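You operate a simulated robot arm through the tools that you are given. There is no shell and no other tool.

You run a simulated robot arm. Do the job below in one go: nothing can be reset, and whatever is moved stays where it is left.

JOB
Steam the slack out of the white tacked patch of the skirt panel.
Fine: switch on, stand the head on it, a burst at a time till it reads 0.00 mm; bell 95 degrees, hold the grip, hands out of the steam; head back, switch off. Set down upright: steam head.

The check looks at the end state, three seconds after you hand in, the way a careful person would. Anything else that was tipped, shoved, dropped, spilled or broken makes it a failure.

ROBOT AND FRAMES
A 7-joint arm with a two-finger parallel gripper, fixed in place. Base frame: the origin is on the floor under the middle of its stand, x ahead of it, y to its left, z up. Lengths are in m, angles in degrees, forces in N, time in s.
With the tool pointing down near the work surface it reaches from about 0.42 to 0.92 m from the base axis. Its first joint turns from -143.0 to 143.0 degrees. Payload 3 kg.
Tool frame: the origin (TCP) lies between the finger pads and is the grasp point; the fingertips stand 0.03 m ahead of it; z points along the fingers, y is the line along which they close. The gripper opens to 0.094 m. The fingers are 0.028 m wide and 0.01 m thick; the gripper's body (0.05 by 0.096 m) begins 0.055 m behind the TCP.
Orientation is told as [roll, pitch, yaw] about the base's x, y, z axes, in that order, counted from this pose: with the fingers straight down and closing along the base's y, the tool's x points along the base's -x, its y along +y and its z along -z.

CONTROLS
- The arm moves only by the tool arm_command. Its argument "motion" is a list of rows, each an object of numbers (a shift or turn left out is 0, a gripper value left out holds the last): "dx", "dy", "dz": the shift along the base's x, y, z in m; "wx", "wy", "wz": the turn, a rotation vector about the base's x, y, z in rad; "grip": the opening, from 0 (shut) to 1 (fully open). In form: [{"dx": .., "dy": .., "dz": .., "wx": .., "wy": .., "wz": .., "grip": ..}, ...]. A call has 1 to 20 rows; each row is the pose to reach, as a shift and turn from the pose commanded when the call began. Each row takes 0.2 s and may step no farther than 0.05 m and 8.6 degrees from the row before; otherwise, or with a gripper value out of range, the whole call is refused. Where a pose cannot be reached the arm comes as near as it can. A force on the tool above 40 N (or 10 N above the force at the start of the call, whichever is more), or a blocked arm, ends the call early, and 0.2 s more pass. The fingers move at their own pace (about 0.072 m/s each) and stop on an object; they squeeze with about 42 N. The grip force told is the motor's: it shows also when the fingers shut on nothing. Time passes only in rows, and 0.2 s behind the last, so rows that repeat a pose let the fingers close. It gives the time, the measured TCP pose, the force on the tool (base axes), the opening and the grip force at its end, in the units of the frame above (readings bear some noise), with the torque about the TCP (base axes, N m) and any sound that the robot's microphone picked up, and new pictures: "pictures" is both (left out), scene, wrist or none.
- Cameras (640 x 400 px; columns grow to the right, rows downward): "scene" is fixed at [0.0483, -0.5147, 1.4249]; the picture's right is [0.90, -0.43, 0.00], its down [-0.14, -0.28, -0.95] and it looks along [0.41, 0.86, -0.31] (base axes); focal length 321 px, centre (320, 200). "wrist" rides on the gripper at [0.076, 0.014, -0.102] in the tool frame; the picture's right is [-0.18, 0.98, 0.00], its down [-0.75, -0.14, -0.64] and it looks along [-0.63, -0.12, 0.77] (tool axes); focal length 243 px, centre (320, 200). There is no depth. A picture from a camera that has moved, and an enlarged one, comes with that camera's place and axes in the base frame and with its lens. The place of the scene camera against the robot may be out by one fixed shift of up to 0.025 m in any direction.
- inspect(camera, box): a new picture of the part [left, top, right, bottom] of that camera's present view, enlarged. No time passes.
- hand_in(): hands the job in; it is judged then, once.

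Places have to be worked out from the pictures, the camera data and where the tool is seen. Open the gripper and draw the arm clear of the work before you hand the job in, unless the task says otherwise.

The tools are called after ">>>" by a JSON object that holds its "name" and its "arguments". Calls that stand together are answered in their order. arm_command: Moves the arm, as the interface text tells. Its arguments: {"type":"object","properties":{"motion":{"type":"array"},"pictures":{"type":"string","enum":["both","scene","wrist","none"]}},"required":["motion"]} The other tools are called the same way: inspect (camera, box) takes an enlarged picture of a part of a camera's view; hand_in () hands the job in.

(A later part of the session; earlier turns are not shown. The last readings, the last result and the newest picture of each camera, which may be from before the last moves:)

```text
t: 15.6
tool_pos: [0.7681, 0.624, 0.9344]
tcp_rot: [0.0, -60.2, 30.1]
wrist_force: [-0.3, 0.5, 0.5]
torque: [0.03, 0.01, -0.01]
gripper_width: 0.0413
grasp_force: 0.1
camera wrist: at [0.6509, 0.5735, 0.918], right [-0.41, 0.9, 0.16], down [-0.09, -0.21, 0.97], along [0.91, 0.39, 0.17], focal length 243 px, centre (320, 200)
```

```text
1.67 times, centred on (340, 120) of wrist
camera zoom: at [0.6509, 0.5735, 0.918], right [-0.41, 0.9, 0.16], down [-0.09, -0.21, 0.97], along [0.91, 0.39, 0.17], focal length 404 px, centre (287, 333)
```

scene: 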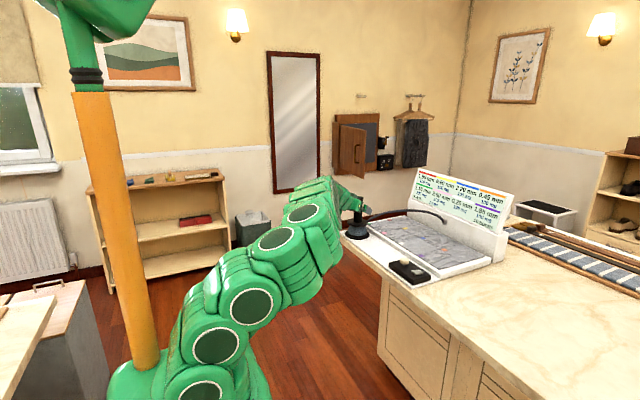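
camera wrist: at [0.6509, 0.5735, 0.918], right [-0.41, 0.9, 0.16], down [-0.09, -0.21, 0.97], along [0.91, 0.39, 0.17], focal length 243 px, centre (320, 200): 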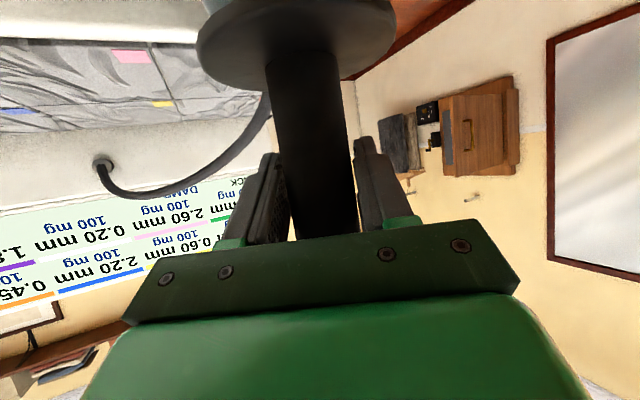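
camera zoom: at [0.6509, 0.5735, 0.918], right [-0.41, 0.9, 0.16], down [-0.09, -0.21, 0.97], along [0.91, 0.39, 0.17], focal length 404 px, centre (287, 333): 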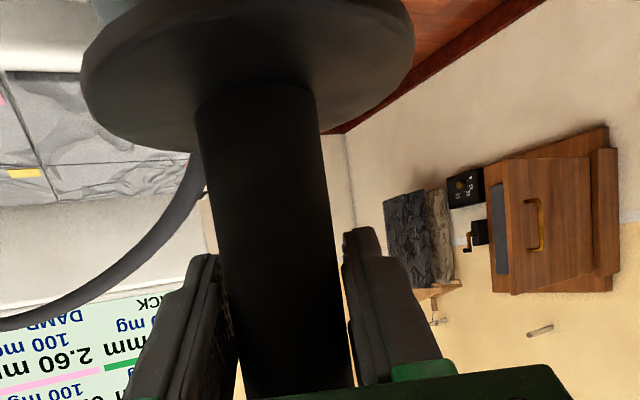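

The opening is 41 mm and there is still no contact, with the handle centred between the pads. I'll close fully and let the grip settle.

>>> {"name": "arm_command", "arguments": {"motion": [{"grip": 0.3}, {"grip": 0.2}, {"grip": 0}, {"grip": 0}], "pictures": "both"}}

>>> {"name": "inspect", "arguments": {"camera": "scene", "box": [320, 170, 420, 250]}}

```text
t: 16.6
tool_pos: [0.7688, 0.6238, 0.932]
tcp_rot: [-0.1, -60.3, 30.1]
wrist_force: [-0.3, 1.2, -0.6]
torque: [-0.04, -0.04, -0.07]
gripper_width: 0.0394
grasp_force: 41.1
camera wrist: at [0.6509, 0.5736, 0.918], right [-0.41, 0.9, 0.16], down [-0.09, -0.21, 0.97], along [0.91, 0.39, 0.17], focal length 243 px, centre (320, 200)
```

scene: 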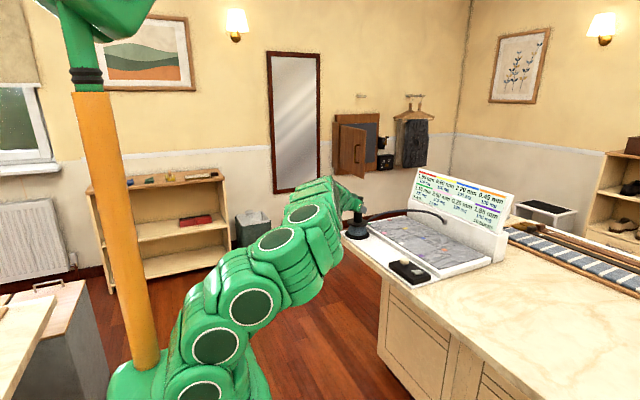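
wrist: 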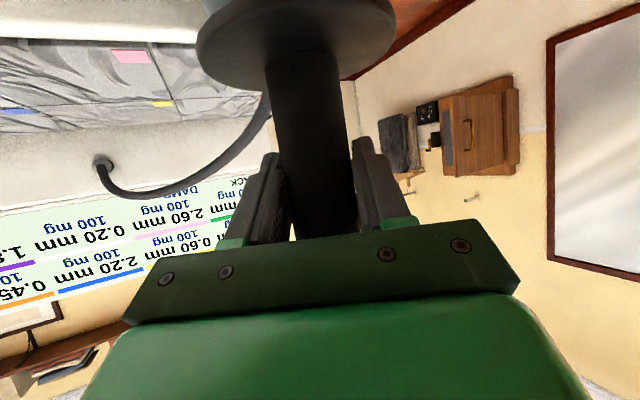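

```text
5.00 times, centred on (370, 210) of scene
camera zoom: at [0.0483, -0.5147, 1.4249], right [0.9, -0.43, 0.0], down [-0.14, -0.28, -0.95], along [0.41, 0.86, -0.31], focal length 1605 px, centre (70, 150)
```

zoom: 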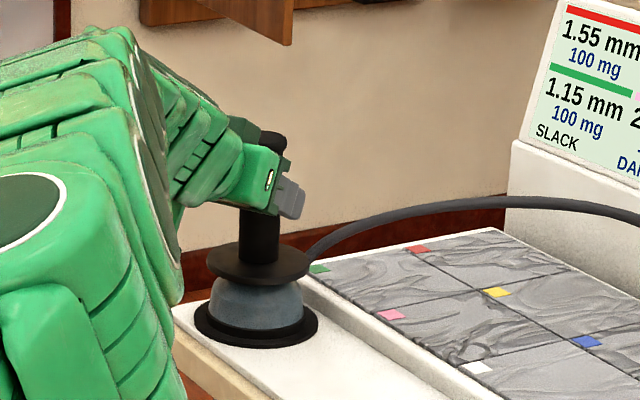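

The grip holds at 41 N with a 39 mm opening. I'll lift straight up 7 cm and check the weight, the rest disc and the head's tilt.

>>> {"name": "arm_command", "arguments": {"motion": [{"dz": 0.005}, {"dz": 0.012}, {"dz": 0.022}, {"dz": 0.034}, {"dz": 0.046}, {"dz": 0.058}, {"dz": 0.07}, {"dz": 0.07}], "pictures": "both"}}

>>> {"name": "inspect", "arguments": {"camera": "scene", "box": [320, 160, 420, 250]}}

>>> {"name": "inspect", "arguments": {"camera": "wrist", "box": [100, 0, 500, 240]}}

```text
t: 18.4
tool_pos: [0.7687, 0.6241, 1.0039]
tcp_rot: [-0.1, -60.1, 30.3]
wrist_force: [-0.2, -0.7, -5.9]
torque: [0.04, 0.01, 0.0]
gripper_width: 0.0422
grasp_force: 42.2
camera wrist: at [0.6505, 0.5733, 0.988], right [-0.41, 0.9, 0.16], down [-0.09, -0.21, 0.97], along [0.91, 0.39, 0.17], focal length 243 px, centre (320, 200)
```

scene: 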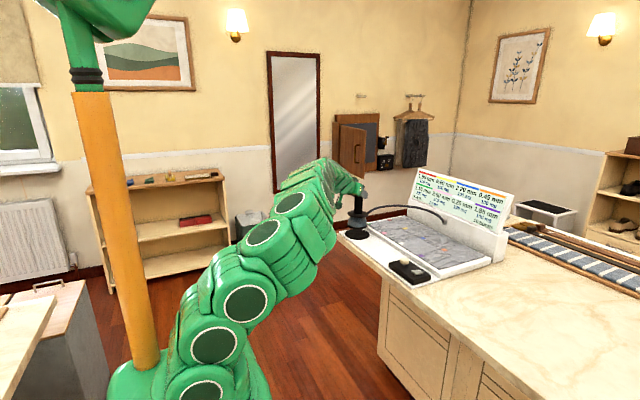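
wrist: 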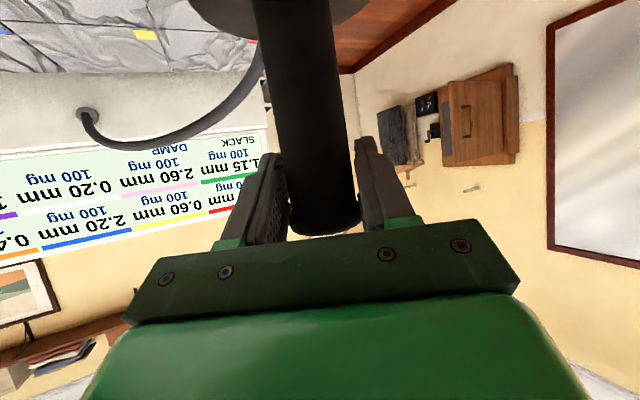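

```text
4.44 times, centred on (370, 205) of scene
camera zoom: at [0.0483, -0.5147, 1.4249], right [0.9, -0.43, 0.0], down [-0.14, -0.28, -0.95], along [0.41, 0.86, -0.31], focal length 1427 px, centre (98, 178)
```

zoom: 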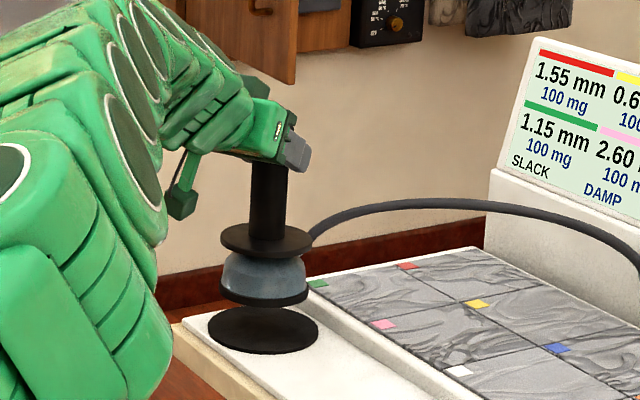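

```text
1.60 times, centred on (300, 120) of wrist
camera zoom: at [0.6505, 0.5733, 0.988], right [-0.41, 0.9, 0.16], down [-0.09, -0.21, 0.97], along [0.91, 0.39, 0.17], focal length 388 px, centre (352, 328)
```

zoom: 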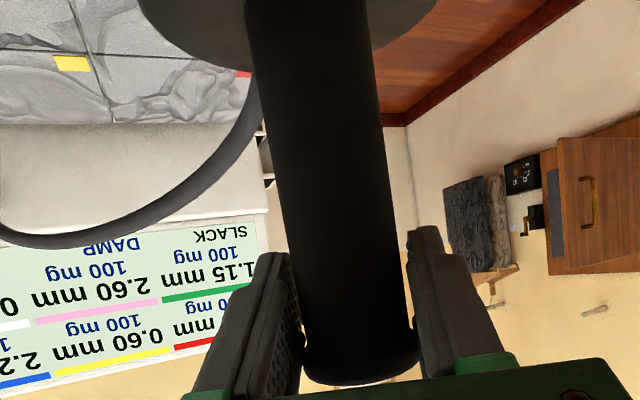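

The fingers slid up the handle: the head rose only about 3.7 cm of the 7, and the pads are now near the cap with the opening at 42 mm. Before anything slips off, I'll lower it straight back onto its rest disc.

>>> {"name": "arm_command", "arguments": {"motion": [{"dz": -0.01}, {"dz": -0.02}, {"dz": -0.028}, {"dz": -0.033}, {"dz": -0.036}], "pictures": "both"}}

>>> {"name": "inspect", "arguments": {"camera": "scene", "box": [320, 160, 420, 250]}}

>>> {"name": "inspect", "arguments": {"camera": "wrist", "box": [100, 0, 500, 240]}}

```text
t: 19.6
tool_pos: [0.769, 0.6244, 0.9669]
tcp_rot: [0.0, -60.2, 30.1]
wrist_force: [-0.1, -0.2, -5.2]
torque: [-0.03, -0.02, -0.01]
gripper_width: 0.0421
grasp_force: 41.8
camera wrist: at [0.6504, 0.5736, 0.9512], right [-0.41, 0.9, 0.16], down [-0.09, -0.21, 0.97], along [0.91, 0.39, 0.17], focal length 243 px, centre (320, 200)
```

scene: 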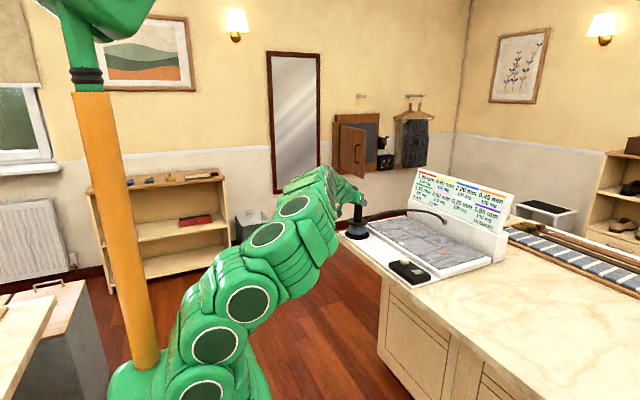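
wrist: 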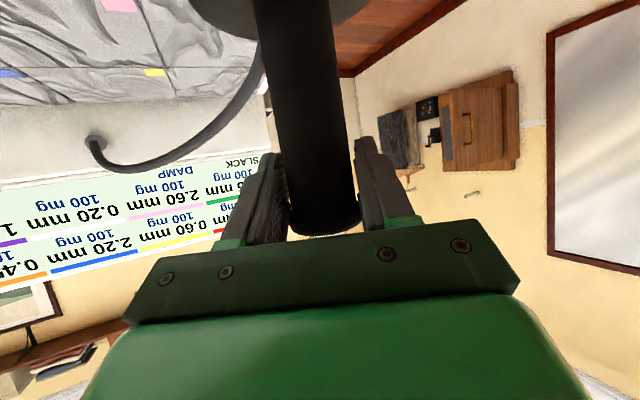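

```text
4.44 times, centred on (370, 205) of scene
camera zoom: at [0.0483, -0.5147, 1.4249], right [0.9, -0.43, 0.0], down [-0.14, -0.28, -0.95], along [0.41, 0.86, -0.31], focal length 1427 px, centre (98, 178)
```

zoom: 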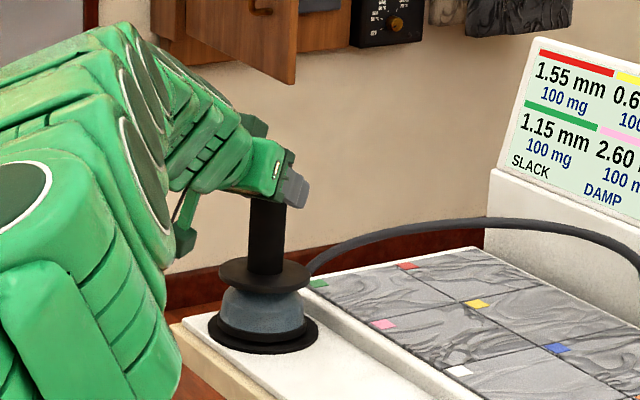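

```text
1.60 times, centred on (300, 120) of wrist
camera zoom: at [0.6504, 0.5736, 0.9512], right [-0.41, 0.9, 0.16], down [-0.09, -0.21, 0.97], along [0.91, 0.39, 0.17], focal length 388 px, centre (352, 328)
```

zoom: 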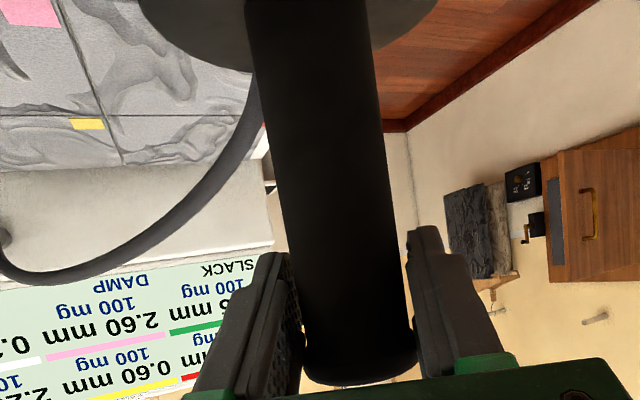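

The force is still about -5 N, so the head is hanging just above its disc, and it has not slipped further since the cap caught. I'll lower in millimetre steps until the disc takes the weight.

>>> {"name": "arm_command", "arguments": {"motion": [{"dz": -0.0015}, {"dz": -0.003}, {"dz": -0.003}], "pictures": "none"}}

```text
t: 20.4
tool_pos: [0.7679, 0.6252, 0.9634]
tcp_rot: [-0.1, -60.1, 30.2]
wrist_force: [-0.5, -1.5, -0.4]
torque: [0.0, -0.05, 0.01]
gripper_width: 0.0422
grasp_force: 41.7
```

The rest now carries the head, with about 0 N on the tool. I'll open just enough to clear the cap, go back down the shaft to about z 0.928, regrip, and then test with a tiny lift.

>>> {"name": "arm_command", "arguments": {"motion": [{"grip": 0.65}, {"grip": 0.65}, {"dz": -0.012, "grip": 0.65}, {"dz": -0.024, "grip": 0.65}, {"dz": -0.036, "grip": 0.65}, {"dz": -0.036, "grip": 0.65}], "pictures": "both"}}

>>> {"name": "inspect", "arguments": {"camera": "wrist", "box": [180, 0, 500, 240]}}

>>> {"name": "inspect", "arguments": {"camera": "scene", "box": [320, 170, 420, 250]}}

```text
t: 21.8
tool_pos: [0.7694, 0.624, 0.9286]
tcp_rot: [0.0, -60.3, 30.1]
wrist_force: [0.3, 0.6, -0.2]
torque: [0.0, 0.0, 0.03]
gripper_width: 0.0609
grasp_force: 0.1
camera wrist: at [0.6505, 0.5736, 0.913], right [-0.41, 0.9, 0.16], down [-0.09, -0.21, 0.97], along [0.91, 0.39, 0.17], focal length 243 px, centre (320, 200)
```

scene: 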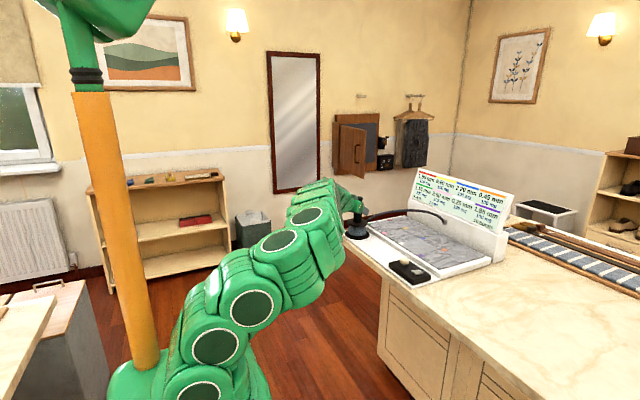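
wrist: 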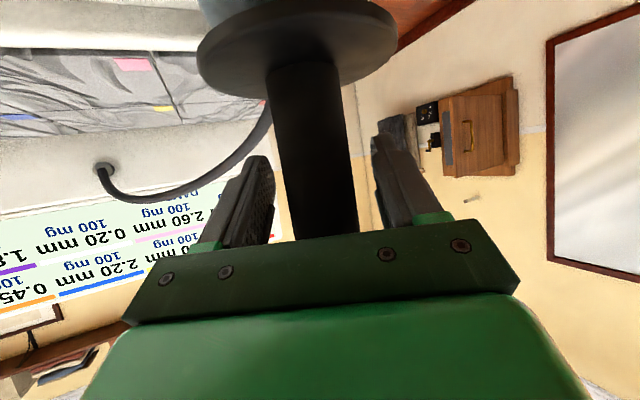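

```text
1.67 times, centred on (340, 120) of wrist
camera zoom: at [0.6505, 0.5736, 0.913], right [-0.41, 0.9, 0.16], down [-0.09, -0.21, 0.97], along [0.91, 0.39, 0.17], focal length 404 px, centre (287, 333)
```

zoom: 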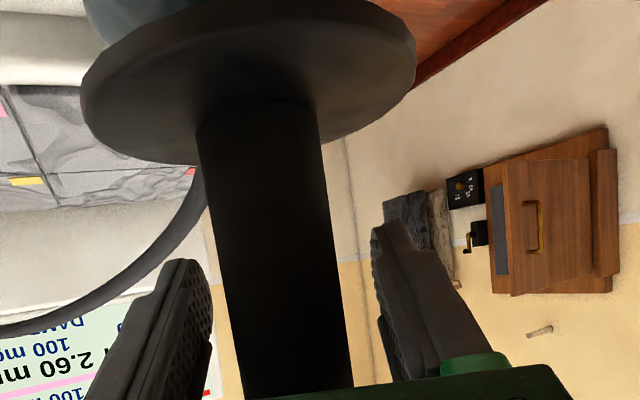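

```text
5.00 times, centred on (370, 210) of scene
camera zoom: at [0.0483, -0.5147, 1.4249], right [0.9, -0.43, 0.0], down [-0.14, -0.28, -0.95], along [0.41, 0.86, -0.31], focal length 1605 px, centre (70, 150)
```

zoom: 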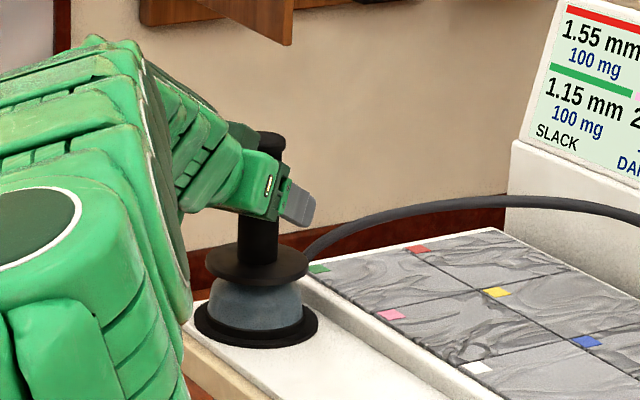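

Everything is back as at the first grip. I'll close again, give the fingers more time to seat, and lift only 8 mm to see whether it slips on the shaft.

>>> {"name": "arm_command", "arguments": {"motion": [{"grip": 0.45}, {"grip": 0.2}, {"grip": 0}, {"grip": 0}, {"grip": 0}, {"grip": 0}], "pictures": "wrist"}}

>>> {"name": "inspect", "arguments": {"camera": "wrist", "box": [180, 0, 500, 240]}}

>>> {"name": "arm_command", "arguments": {"motion": [{"dz": 0.002}, {"dz": 0.004}, {"dz": 0.006}, {"dz": 0.008}, {"dz": 0.008}], "pictures": "wrist"}}

>>> {"name": "inspect", "arguments": {"camera": "wrist", "box": [180, 0, 500, 240]}}

```text
t: 23.2
tool_pos: [0.7668, 0.6247, 0.928]
tcp_rot: [0.1, -60.2, 30.1]
wrist_force: [0.4, 2.3, 3.0]
torque: [-0.03, -0.01, -0.01]
gripper_width: 0.0399
grasp_force: 41.7
camera wrist: at [0.6506, 0.5735, 0.9131], right [-0.41, 0.9, 0.16], down [-0.09, -0.21, 0.97], along [0.91, 0.39, 0.17], focal length 243 px, centre (320, 200)
```

wrist: 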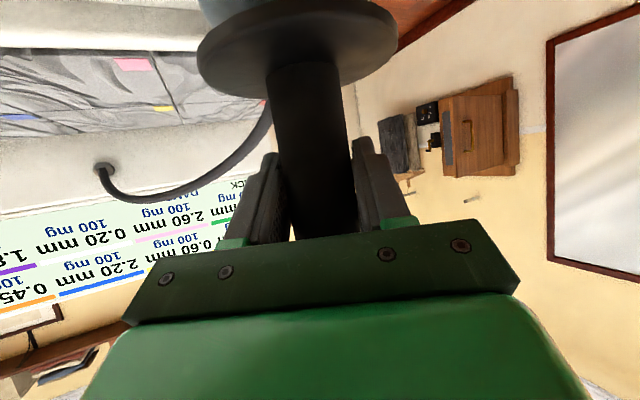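

```text
1.67 times, centred on (340, 120) of wrist
camera zoom: at [0.6506, 0.5735, 0.9131], right [-0.41, 0.9, 0.16], down [-0.09, -0.21, 0.97], along [0.91, 0.39, 0.17], focal length 404 px, centre (287, 333)
```

zoom: 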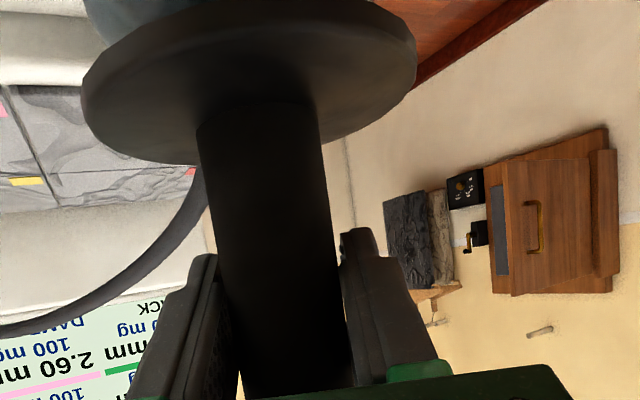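

```text
t: 24.4
tool_pos: [0.7681, 0.6233, 0.9356]
tcp_rot: [0.0, -60.2, 30.2]
wrist_force: [-0.3, 0.0, -6.0]
torque: [0.0, 0.0, 0.04]
gripper_width: 0.0394
grasp_force: 42.1
camera wrist: at [0.6507, 0.5731, 0.9205], right [-0.41, 0.9, 0.16], down [-0.09, -0.21, 0.97], along [0.91, 0.39, 0.17], focal length 243 px, centre (320, 200)
```

wrist: 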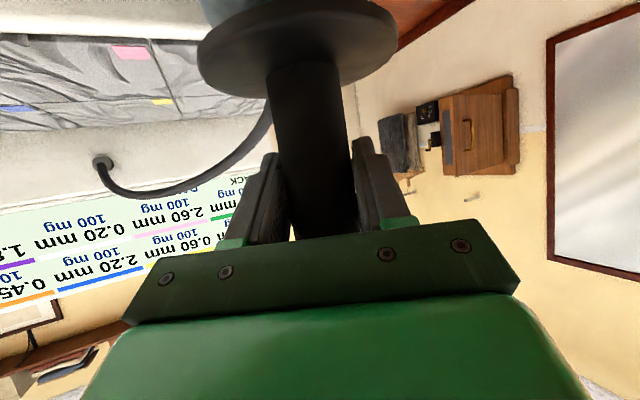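

```text
1.67 times, centred on (340, 120) of wrist
camera zoom: at [0.6507, 0.5731, 0.9205], right [-0.41, 0.9, 0.16], down [-0.09, -0.21, 0.97], along [0.91, 0.39, 0.17], focal length 404 px, centre (287, 333)
```

zoom: 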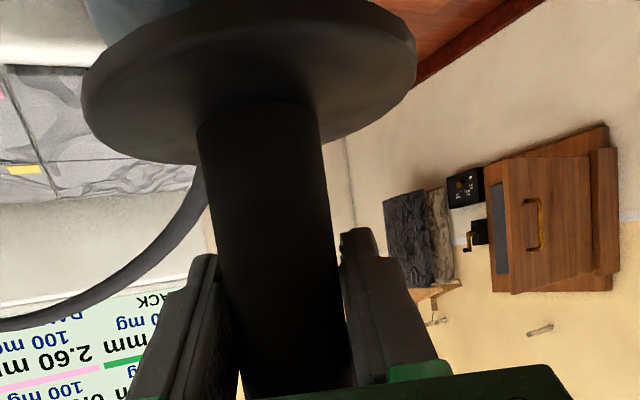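

No slip this time: the guard sits at the same place in the wrist view, and the tool carries -6 N. I'll keep raising slowly and check again.

>>> {"name": "arm_command", "arguments": {"motion": [{"dz": 0.003}, {"dz": 0.006}, {"dz": 0.01}, {"dz": 0.014}, {"dz": 0.018}, {"dz": 0.022}, {"dz": 0.022}], "pictures": "wrist"}}

>>> {"name": "inspect", "arguments": {"camera": "wrist", "box": [180, 0, 500, 240]}}

>>> {"name": "inspect", "arguments": {"camera": "scene", "box": [320, 160, 420, 250]}}

```text
t: 26.0
tool_pos: [0.7684, 0.6241, 0.9577]
tcp_rot: [0.0, -60.3, 30.2]
wrist_force: [-0.7, 0.0, -5.9]
torque: [0.01, -0.04, 0.0]
gripper_width: 0.0397
grasp_force: 42.0
camera wrist: at [0.6509, 0.5736, 0.9427], right [-0.41, 0.9, 0.16], down [-0.09, -0.21, 0.97], along [0.91, 0.39, 0.17], focal length 243 px, centre (320, 200)
```

wrist: 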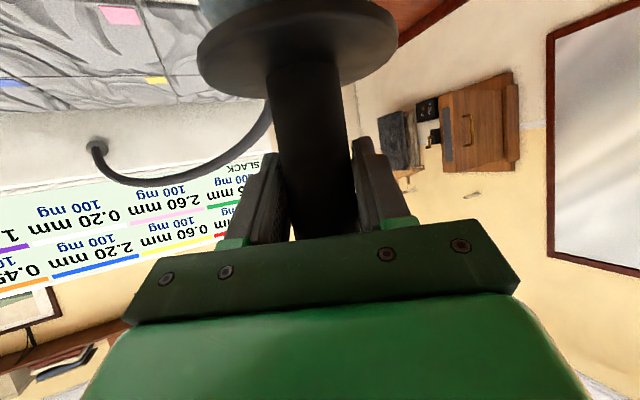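

```text
1.67 times, centred on (340, 120) of wrist
camera zoom: at [0.6509, 0.5736, 0.9427], right [-0.41, 0.9, 0.16], down [-0.09, -0.21, 0.97], along [0.91, 0.39, 0.17], focal length 404 px, centre (287, 333)
```

zoom: 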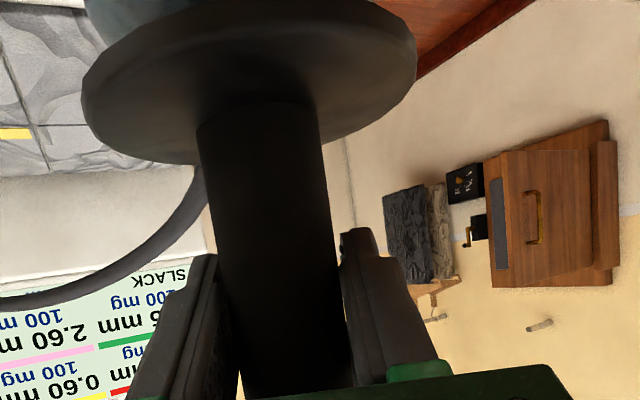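

```text
4.44 times, centred on (370, 205) of scene
camera zoom: at [0.0483, -0.5147, 1.4249], right [0.9, -0.43, 0.0], down [-0.14, -0.28, -0.95], along [0.41, 0.86, -0.31], focal length 1427 px, centre (98, 178)
```

zoom: 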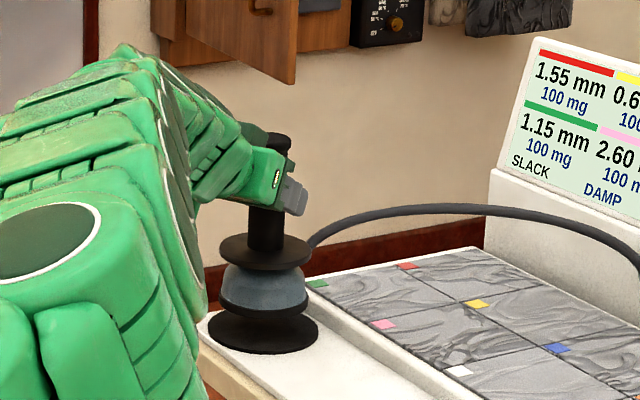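

The hold is solid now. I'll zoom the scene camera onto the white cell to fix its corners for relative placement before moving.

>>> {"name": "inspect", "arguments": {"camera": "scene", "box": [385, 215, 465, 265]}}

>>> {"name": "inspect", "arguments": {"camera": "scene", "box": [335, 200, 415, 250]}}

```text
8.00 times, centred on (425, 240) of scene
camera zoom: at [0.0483, -0.5147, 1.4249], right [0.9, -0.43, 0.0], down [-0.14, -0.28, -0.95], along [0.41, 0.86, -0.31], focal length 2568 px, centre (-520, -120)
```

zoom: 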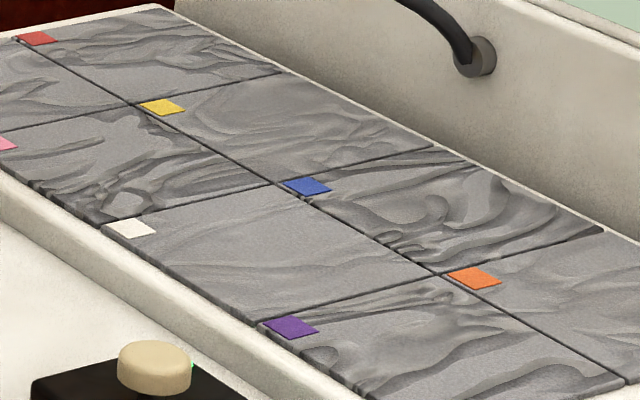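

```text
8.00 times, centred on (375, 225) of scene
camera zoom: at [0.0483, -0.5147, 1.4249], right [0.9, -0.43, 0.0], down [-0.14, -0.28, -0.95], along [0.41, 0.86, -0.31], focal length 2568 px, centre (-120, 0)
```

zoom: 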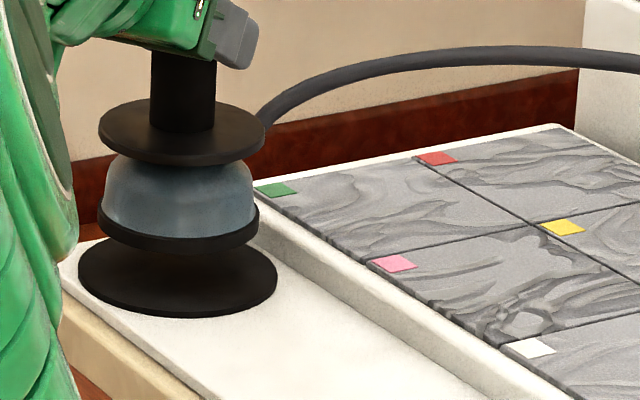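

I measure the cell as 0.118 m square, centred near (0.900, 0.385), and the bell lip as about 0.092 m across. The shift from rest to cell centre is about (+0.131, -0.242). I'll raise 3 cm more so the bell clears the tray rim.

>>> {"name": "arm_command", "arguments": {"motion": [{"dz": 0.003}, {"dz": 0.008}, {"dz": 0.013}, {"dz": 0.018}, {"dz": 0.023}, {"dz": 0.028}, {"dz": 0.03}, {"dz": 0.03}], "pictures": "wrist"}}

>>> {"name": "inspect", "arguments": {"camera": "scene", "box": [325, 180, 445, 255]}}

```text
t: 27.8
tool_pos: [0.7665, 0.6243, 0.9894]
tcp_rot: [0.0, -60.2, 30.1]
wrist_force: [-0.1, 0.8, -5.7]
torque: [0.01, 0.01, 0.03]
gripper_width: 0.0396
grasp_force: 42.3
camera wrist: at [0.6504, 0.5734, 0.9728], right [-0.41, 0.9, 0.16], down [-0.09, -0.21, 0.97], along [0.91, 0.39, 0.17], focal length 243 px, centre (320, 200)
```

wrist: 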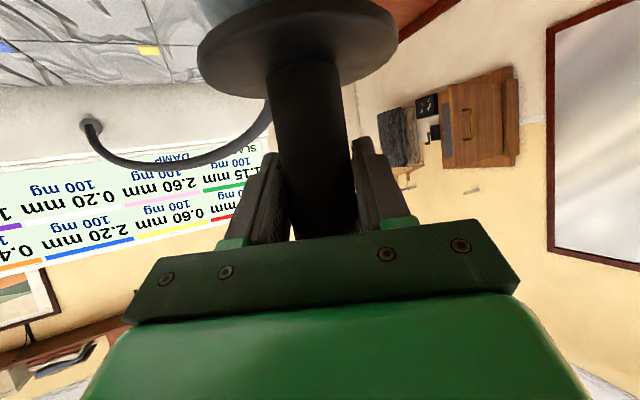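

```text
5.33 times, centred on (385, 218) of scene
camera zoom: at [0.0483, -0.5147, 1.4249], right [0.9, -0.43, 0.0], down [-0.14, -0.28, -0.95], along [0.41, 0.86, -0.31], focal length 1712 px, centre (-27, 107)
```

zoom: 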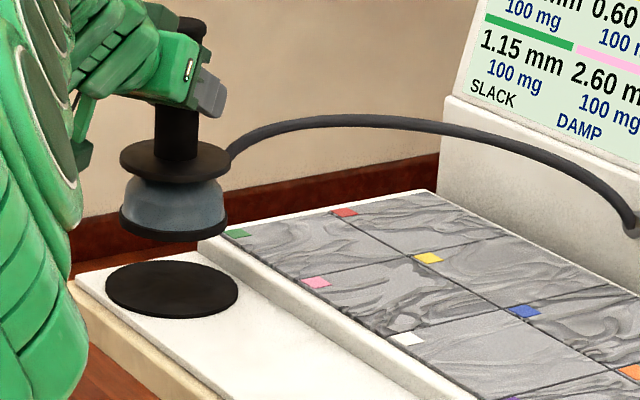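

The head is lifted clear with no slip. I'll traverse slowly at constant height and orientation to above the white cell.

>>> {"name": "arm_command", "arguments": {"motion": [{"dx": 0.004, "dy": -0.007}, {"dx": 0.012, "dy": -0.022}, {"dx": 0.021, "dy": -0.039}, {"dx": 0.03, "dy": -0.056}, {"dx": 0.04, "dy": -0.073}, {"dx": 0.049, "dy": -0.09}, {"dx": 0.058, "dy": -0.107}, {"dx": 0.067, "dy": -0.124}, {"dx": 0.076, "dy": -0.141}, {"dx": 0.086, "dy": -0.158}, {"dx": 0.095, "dy": -0.175}, {"dx": 0.104, "dy": -0.192}, {"dx": 0.113, "dy": -0.209}, {"dx": 0.122, "dy": -0.225}, {"dx": 0.128, "dy": -0.236}, {"dx": 0.131, "dy": -0.242}, {"dx": 0.131, "dy": -0.242}], "pictures": "both"}}

>>> {"name": "inspect", "arguments": {"camera": "scene", "box": [360, 170, 480, 270]}}

>>> {"name": "inspect", "arguments": {"camera": "wrist", "box": [160, 0, 480, 200]}}

```text
t: 31.4
tool_pos: [0.8997, 0.382, 0.9877]
tcp_rot: [0.0, -60.2, 30.1]
wrist_force: [-0.7, -0.6, -5.6]
torque: [0.02, 0.01, 0.02]
gripper_width: 0.0394
grasp_force: 41.7
camera wrist: at [0.7816, 0.3312, 0.9728], right [-0.41, 0.9, 0.16], down [-0.09, -0.21, 0.97], along [0.91, 0.39, 0.17], focal length 243 px, centre (320, 200)
```

scene: 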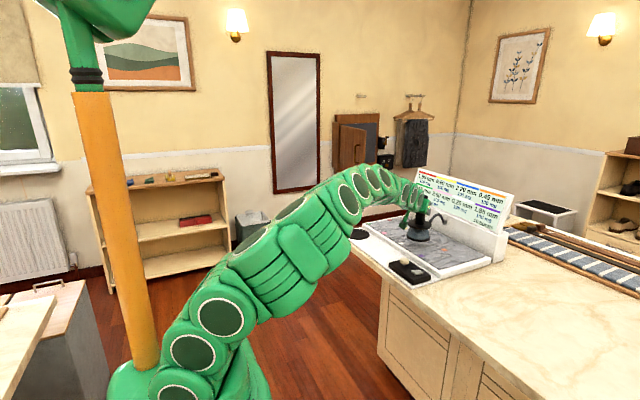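
wrist: 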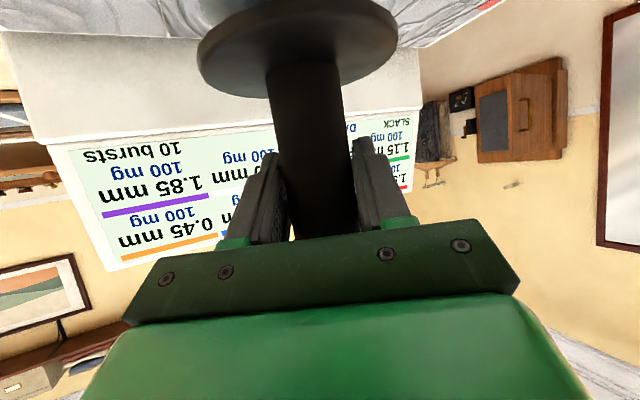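

```text
4.00 times, centred on (420, 220) of scene
camera zoom: at [0.0483, -0.5147, 1.4249], right [0.9, -0.43, 0.0], down [-0.14, -0.28, -0.95], along [0.41, 0.86, -0.31], focal length 1284 px, centre (-80, 120)
```

zoom: 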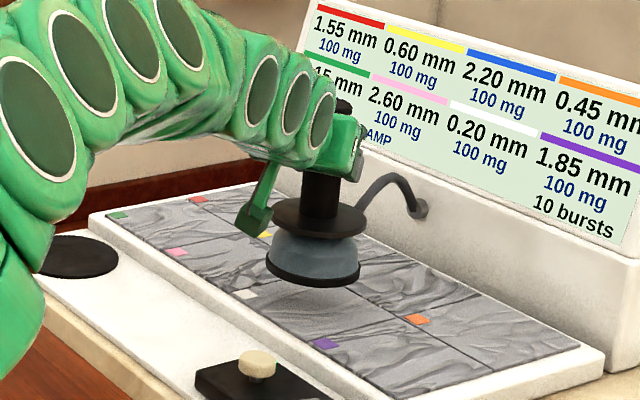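

```text
2.00 times, centred on (320, 100) of wrist
camera zoom: at [0.7816, 0.3312, 0.9728], right [-0.41, 0.9, 0.16], down [-0.09, -0.21, 0.97], along [0.91, 0.39, 0.17], focal length 485 px, centre (320, 400)
```

zoom: 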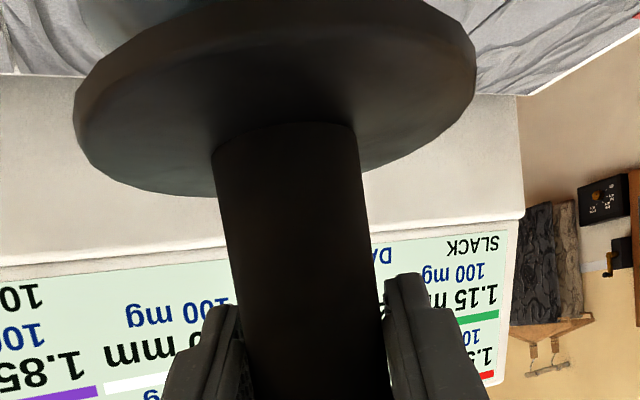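

The head is over the white cell with a steady grip. I'll lower 2.5 cm, keeping a gap, and check the bell lip against the cell lines.

>>> {"name": "arm_command", "arguments": {"motion": [{"dz": -0.005}, {"dz": -0.01}, {"dz": -0.015}, {"dz": -0.02}, {"dz": -0.025}, {"dz": -0.025}], "pictures": "scene"}}

>>> {"name": "inspect", "arguments": {"camera": "scene", "box": [385, 210, 465, 265]}}

```text
t: 32.8
tool_pos: [0.899, 0.3824, 0.9632]
tcp_rot: [0.0, -60.3, 30.1]
wrist_force: [-0.1, 0.6, -6.2]
torque: [0.01, 0.02, -0.03]
gripper_width: 0.0397
grasp_force: 42.2
```

scene: 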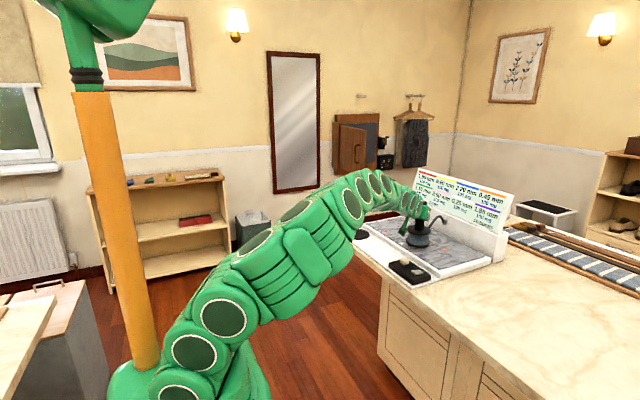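

```text
7.27 times, centred on (425, 238) of scene
camera zoom: at [0.0483, -0.5147, 1.4249], right [0.9, -0.43, 0.0], down [-0.14, -0.28, -0.95], along [0.41, 0.86, -0.31], focal length 2335 px, centre (-444, -73)
```

zoom: 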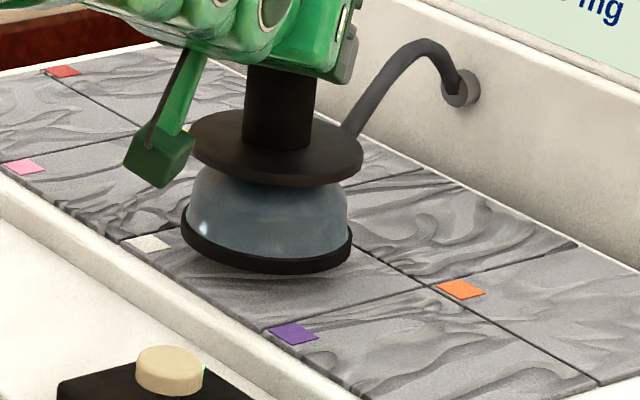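

The bell is about 1.2 cm above the cell and nearly centred, roughly 3 mm too far left in the picture. I'll correct that and come down in small steps while watching the force.

>>> {"name": "arm_command", "arguments": {"motion": [{"dx": 0.0025, "dy": -0.0013, "dz": -0.002}, {"dx": 0.0025, "dy": -0.0013, "dz": -0.005}, {"dx": 0.0025, "dy": -0.0013, "dz": -0.008}, {"dx": 0.0025, "dy": -0.0013, "dz": -0.008}], "pictures": "scene"}}

>>> {"name": "inspect", "arguments": {"camera": "scene", "box": [385, 210, 465, 265]}}

```text
t: 33.8
tool_pos: [0.9011, 0.3815, 0.9559]
tcp_rot: [0.0, -60.3, 30.0]
wrist_force: [0.6, -0.7, -6.6]
torque: [0.01, -0.02, -0.04]
gripper_width: 0.0396
grasp_force: 42.0
```

scene: 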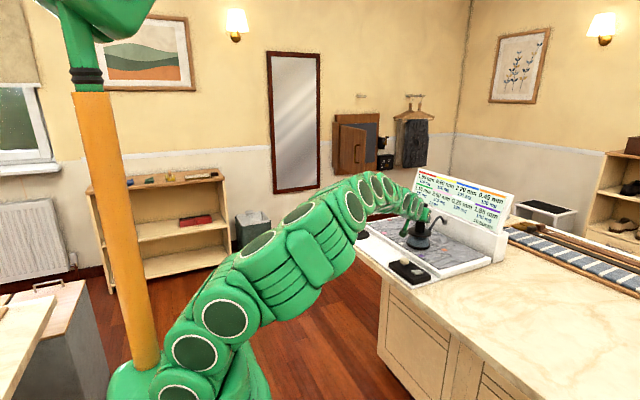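

```text
7.27 times, centred on (425, 238) of scene
camera zoom: at [0.0483, -0.5147, 1.4249], right [0.9, -0.43, 0.0], down [-0.14, -0.28, -0.95], along [0.41, 0.86, -0.31], focal length 2335 px, centre (-444, -73)
```

zoom: 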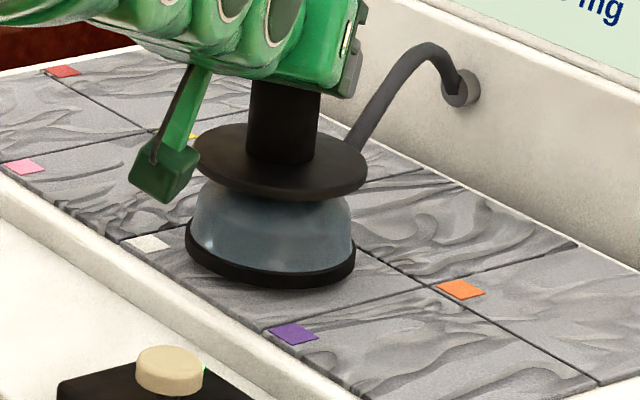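

It is now centred to within a few millimetres, with a gap of about 4 mm left. I'll lower in 1.5 mm steps until the panel takes the weight.

>>> {"name": "arm_command", "arguments": {"motion": [{"dz": -0.0015}, {"dz": -0.003}, {"dz": -0.003}], "pictures": "none"}}

>>> {"name": "arm_command", "arguments": {"motion": [{"dz": -0.0012}, {"dz": -0.0012}], "pictures": "scene"}}

>>> {"name": "inspect", "arguments": {"camera": "scene", "box": [385, 210, 465, 265]}}

```text
t: 34.6
tool_pos: [0.9016, 0.3812, 0.9513]
tcp_rot: [0.0, -60.2, 30.1]
wrist_force: [-0.6, 0.0, -5.4]
torque: [0.0, -0.02, -0.01]
gripper_width: 0.0396
grasp_force: 41.2
```

```text
t: 35.2
tool_pos: [0.9022, 0.38, 0.9519]
tcp_rot: [0.1, -60.3, 30.1]
wrist_force: [0.1, -1.8, -5.6]
torque: [0.03, 0.0, -0.04]
gripper_width: 0.0394
grasp_force: 42.1
```

scene: 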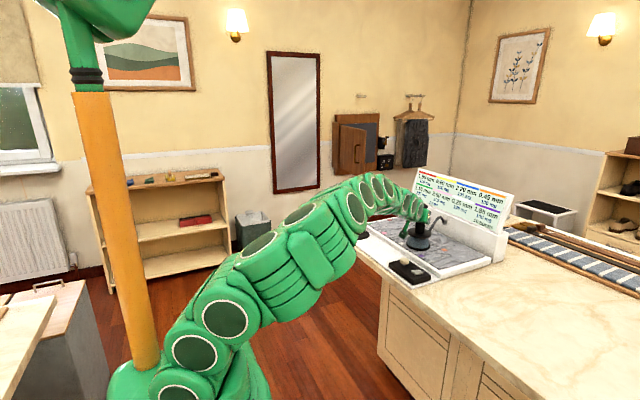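

```text
7.27 times, centred on (425, 238) of scene
camera zoom: at [0.0483, -0.5147, 1.4249], right [0.9, -0.43, 0.0], down [-0.14, -0.28, -0.95], along [0.41, 0.86, -0.31], focal length 2335 px, centre (-444, -73)
```

zoom: 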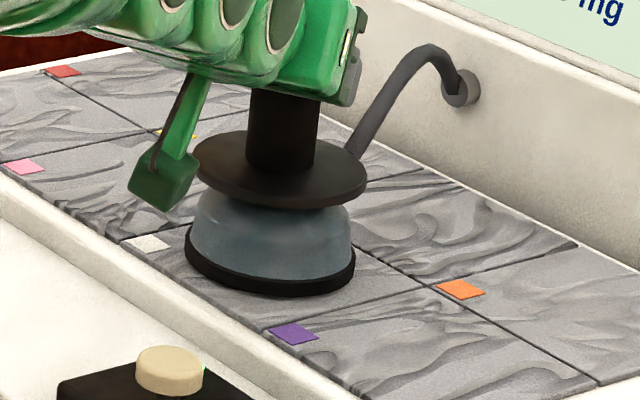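

It is still hanging by about a millimetre or two, and the position looks well inside the cell. I'll keep lowering in 1 mm steps until the reading drops to zero.

>>> {"name": "arm_command", "arguments": {"motion": [{"dz": -0.001}, {"dz": -0.001}], "pictures": "none"}}

>>> {"name": "arm_command", "arguments": {"motion": [{"dz": -0.001}, {"dz": -0.001}], "pictures": "none"}}

```text
t: 35.8
tool_pos: [0.9016, 0.3804, 0.9496]
tcp_rot: [0.0, -60.2, 30.1]
wrist_force: [0.2, 0.3, -6.0]
torque: [0.05, -0.03, -0.03]
gripper_width: 0.0393
grasp_force: 42.0
```

```text
t: 36.4
tool_pos: [0.9014, 0.3815, 0.949]
tcp_rot: [0.0, -60.2, 30.0]
wrist_force: [-0.2, -0.2, -5.0]
torque: [-0.01, 0.0, 0.01]
gripper_width: 0.0395
grasp_force: 41.8
```

Still about -5 N, so I'll continue down in small steps.

>>> {"name": "arm_command", "arguments": {"motion": [{"dz": -0.001}, {"dz": -0.001}], "pictures": "none"}}

>>> {"name": "arm_command", "arguments": {"motion": [{"dz": -0.001}, {"dz": -0.001}], "pictures": "scene"}}

>>> {"name": "inspect", "arguments": {"camera": "scene", "box": [385, 210, 465, 265]}}

```text
t: 37.0
tool_pos: [0.9019, 0.3811, 0.9469]
tcp_rot: [0.0, -60.2, 30.0]
wrist_force: [0.4, 0.0, -4.8]
torque: [0.01, -0.02, 0.04]
gripper_width: 0.0394
grasp_force: 42.6
```

```text
t: 37.6
tool_pos: [0.9021, 0.3811, 0.9471]
tcp_rot: [0.0, -60.4, 30.2]
wrist_force: [-1.7, 0.8, 7.7]
torque: [-0.27, 0.16, 0.04]
gripper_width: 0.0394
grasp_force: 41.5
```

scene: 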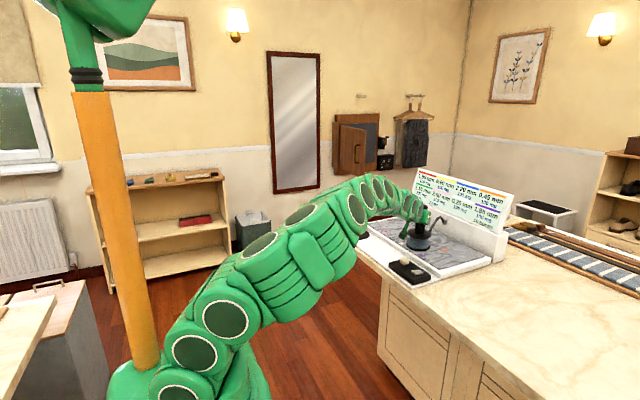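

```text
7.27 times, centred on (425, 238) of scene
camera zoom: at [0.0483, -0.5147, 1.4249], right [0.9, -0.43, 0.0], down [-0.14, -0.28, -0.95], along [0.41, 0.86, -0.31], focal length 2335 px, centre (-444, -73)
```

zoom: 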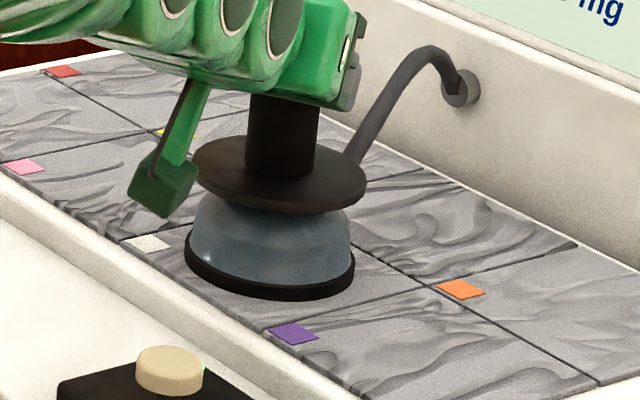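

Contact: the panel now carries the head. Before releasing, I'll zoom in to check that the lip lies wholly inside the white cell's seam lines.

>>> {"name": "inspect", "arguments": {"camera": "scene", "box": [395, 230, 445, 262]}}

```text
12.50 times, centred on (420, 246) of scene
camera zoom: at [0.0483, -0.5147, 1.4249], right [0.9, -0.43, 0.0], down [-0.14, -0.28, -0.95], along [0.41, 0.86, -0.31], focal length 4013 px, centre (-930, -375)
```

zoom: 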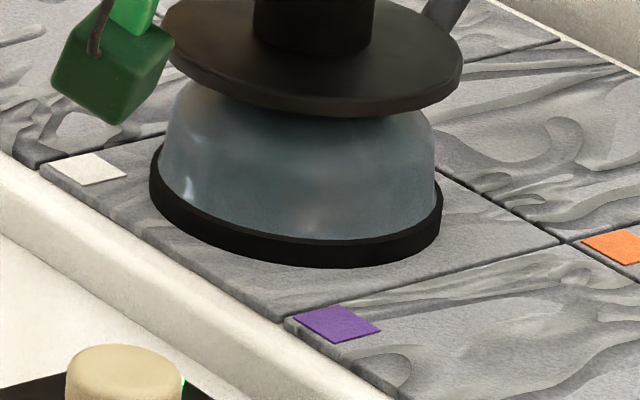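

The lip sits evenly inside the seams on all sides. I'll open the fingers and then back straight off along the tool axis.

>>> {"name": "arm_command", "arguments": {"motion": [{"dz": 0.0005, "grip": 0.45}, {"dz": 0.0005, "grip": 0.6}, {"dz": 0.0005, "grip": 1}, {"dz": 0.0005, "grip": 1}, {"dz": 0.0005, "grip": 1}], "pictures": "both"}}

>>> {"name": "inspect", "arguments": {"camera": "scene", "box": [385, 190, 465, 265]}}

>>> {"name": "inspect", "arguments": {"camera": "wrist", "box": [180, 0, 500, 240]}}

```text
t: 38.8
tool_pos: [0.9014, 0.3811, 0.9478]
tcp_rot: [-0.1, -60.2, 30.2]
wrist_force: [-0.3, -0.4, -0.2]
torque: [0.03, -0.05, -0.02]
gripper_width: 0.094
grasp_force: 0.1
camera wrist: at [0.7843, 0.3301, 0.9319], right [-0.41, 0.9, 0.16], down [-0.09, -0.21, 0.97], along [0.91, 0.39, 0.17], focal length 243 px, centre (320, 200)
```

scene: 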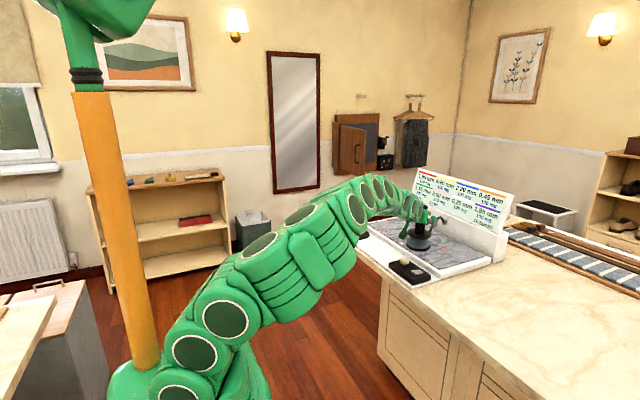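
wrist: 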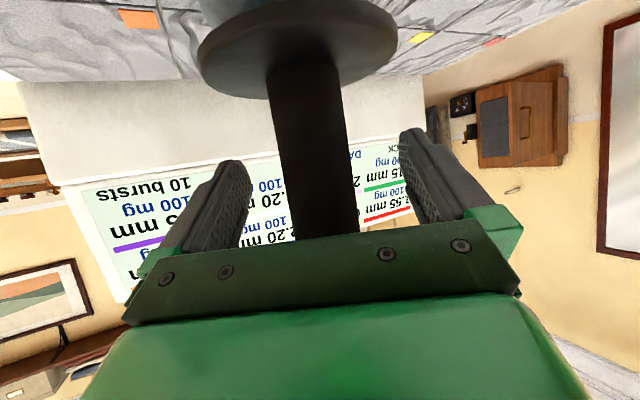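

```text
5.33 times, centred on (425, 228) of scene
camera zoom: at [0.0483, -0.5147, 1.4249], right [0.9, -0.43, 0.0], down [-0.14, -0.28, -0.95], along [0.41, 0.86, -0.31], focal length 1712 px, centre (-240, 53)
```

zoom: 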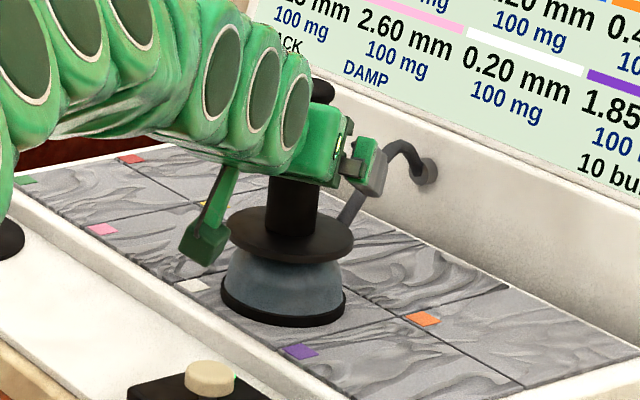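

```text
1.67 times, centred on (340, 120) of wrist
camera zoom: at [0.7843, 0.3301, 0.9319], right [-0.41, 0.9, 0.16], down [-0.09, -0.21, 0.97], along [0.91, 0.39, 0.17], focal length 404 px, centre (287, 333)
```

zoom: 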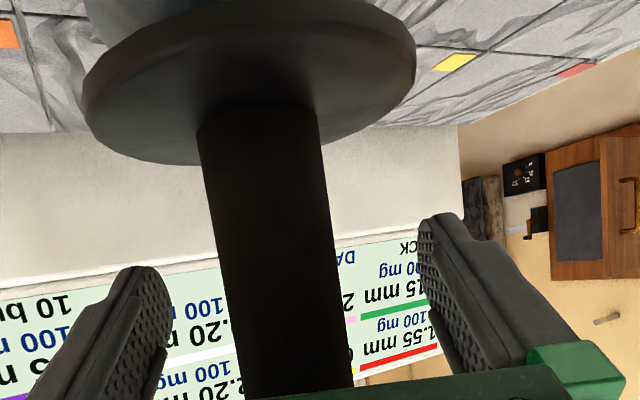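

The head stands freely on the white cell. I'll retreat along the tool axis, up and back, clear of the cap.

>>> {"name": "arm_command", "arguments": {"motion": [{"dx": -0.008, "dy": -0.0045, "dz": 0.005}, {"dx": -0.023, "dy": -0.0132, "dz": 0.015}, {"dx": -0.038, "dy": -0.022, "dz": 0.025}, {"dx": -0.06, "dy": -0.0348, "dz": 0.04}, {"dx": -0.083, "dy": -0.048, "dz": 0.055}, {"dx": -0.105, "dy": -0.061, "dz": 0.07}, {"dx": -0.127, "dy": -0.0735, "dz": 0.095}, {"dx": -0.15, "dy": -0.08, "dz": 0.12}, {"dx": -0.17, "dy": -0.085, "dz": 0.14}], "pictures": "both"}}

>>> {"name": "inspect", "arguments": {"camera": "scene", "box": [375, 180, 475, 265]}}

```text
t: 40.8
tool_pos: [0.7324, 0.2946, 1.0868]
tcp_rot: [0.0, -60.2, 30.2]
wrist_force: [0.3, 1.3, 0.8]
torque: [-0.02, 0.02, 0.0]
gripper_width: 0.0941
grasp_force: 0.0
out of reach, approached as far as the arm can: row 1, 2
camera wrist: at [0.6145, 0.2445, 1.0712], right [-0.41, 0.9, 0.16], down [-0.09, -0.21, 0.97], along [0.91, 0.39, 0.17], focal length 243 px, centre (320, 200)
```

scene: 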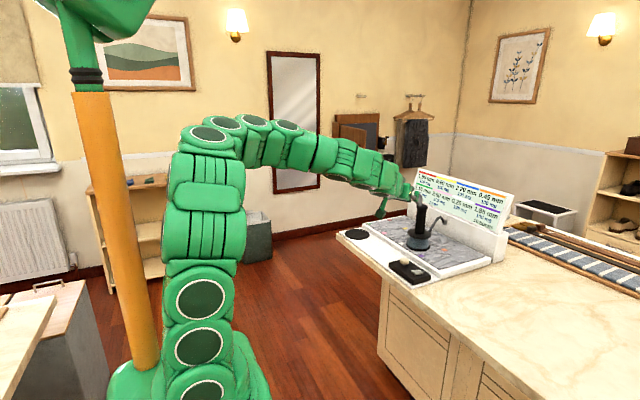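
wrist: 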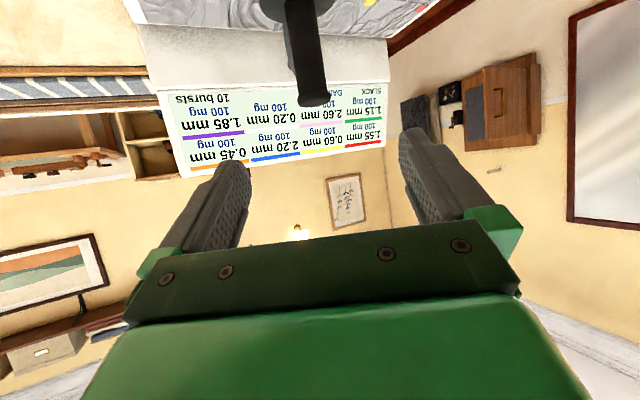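

```text
4.71 times, centred on (425, 222) of scene
camera zoom: at [0.0483, -0.5147, 1.4249], right [0.9, -0.43, 0.0], down [-0.14, -0.28, -0.95], along [0.41, 0.86, -0.31], focal length 1511 px, centre (-174, 94)
```

zoom: 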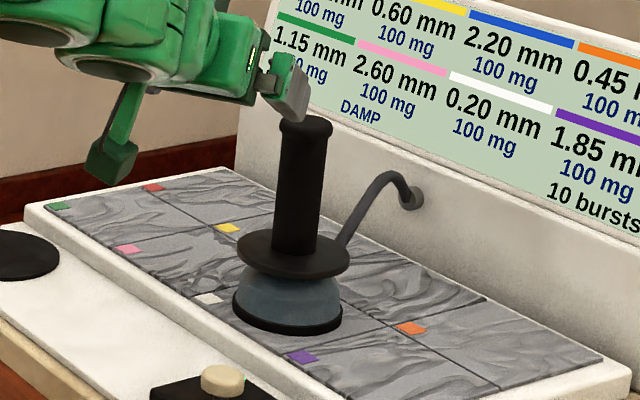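

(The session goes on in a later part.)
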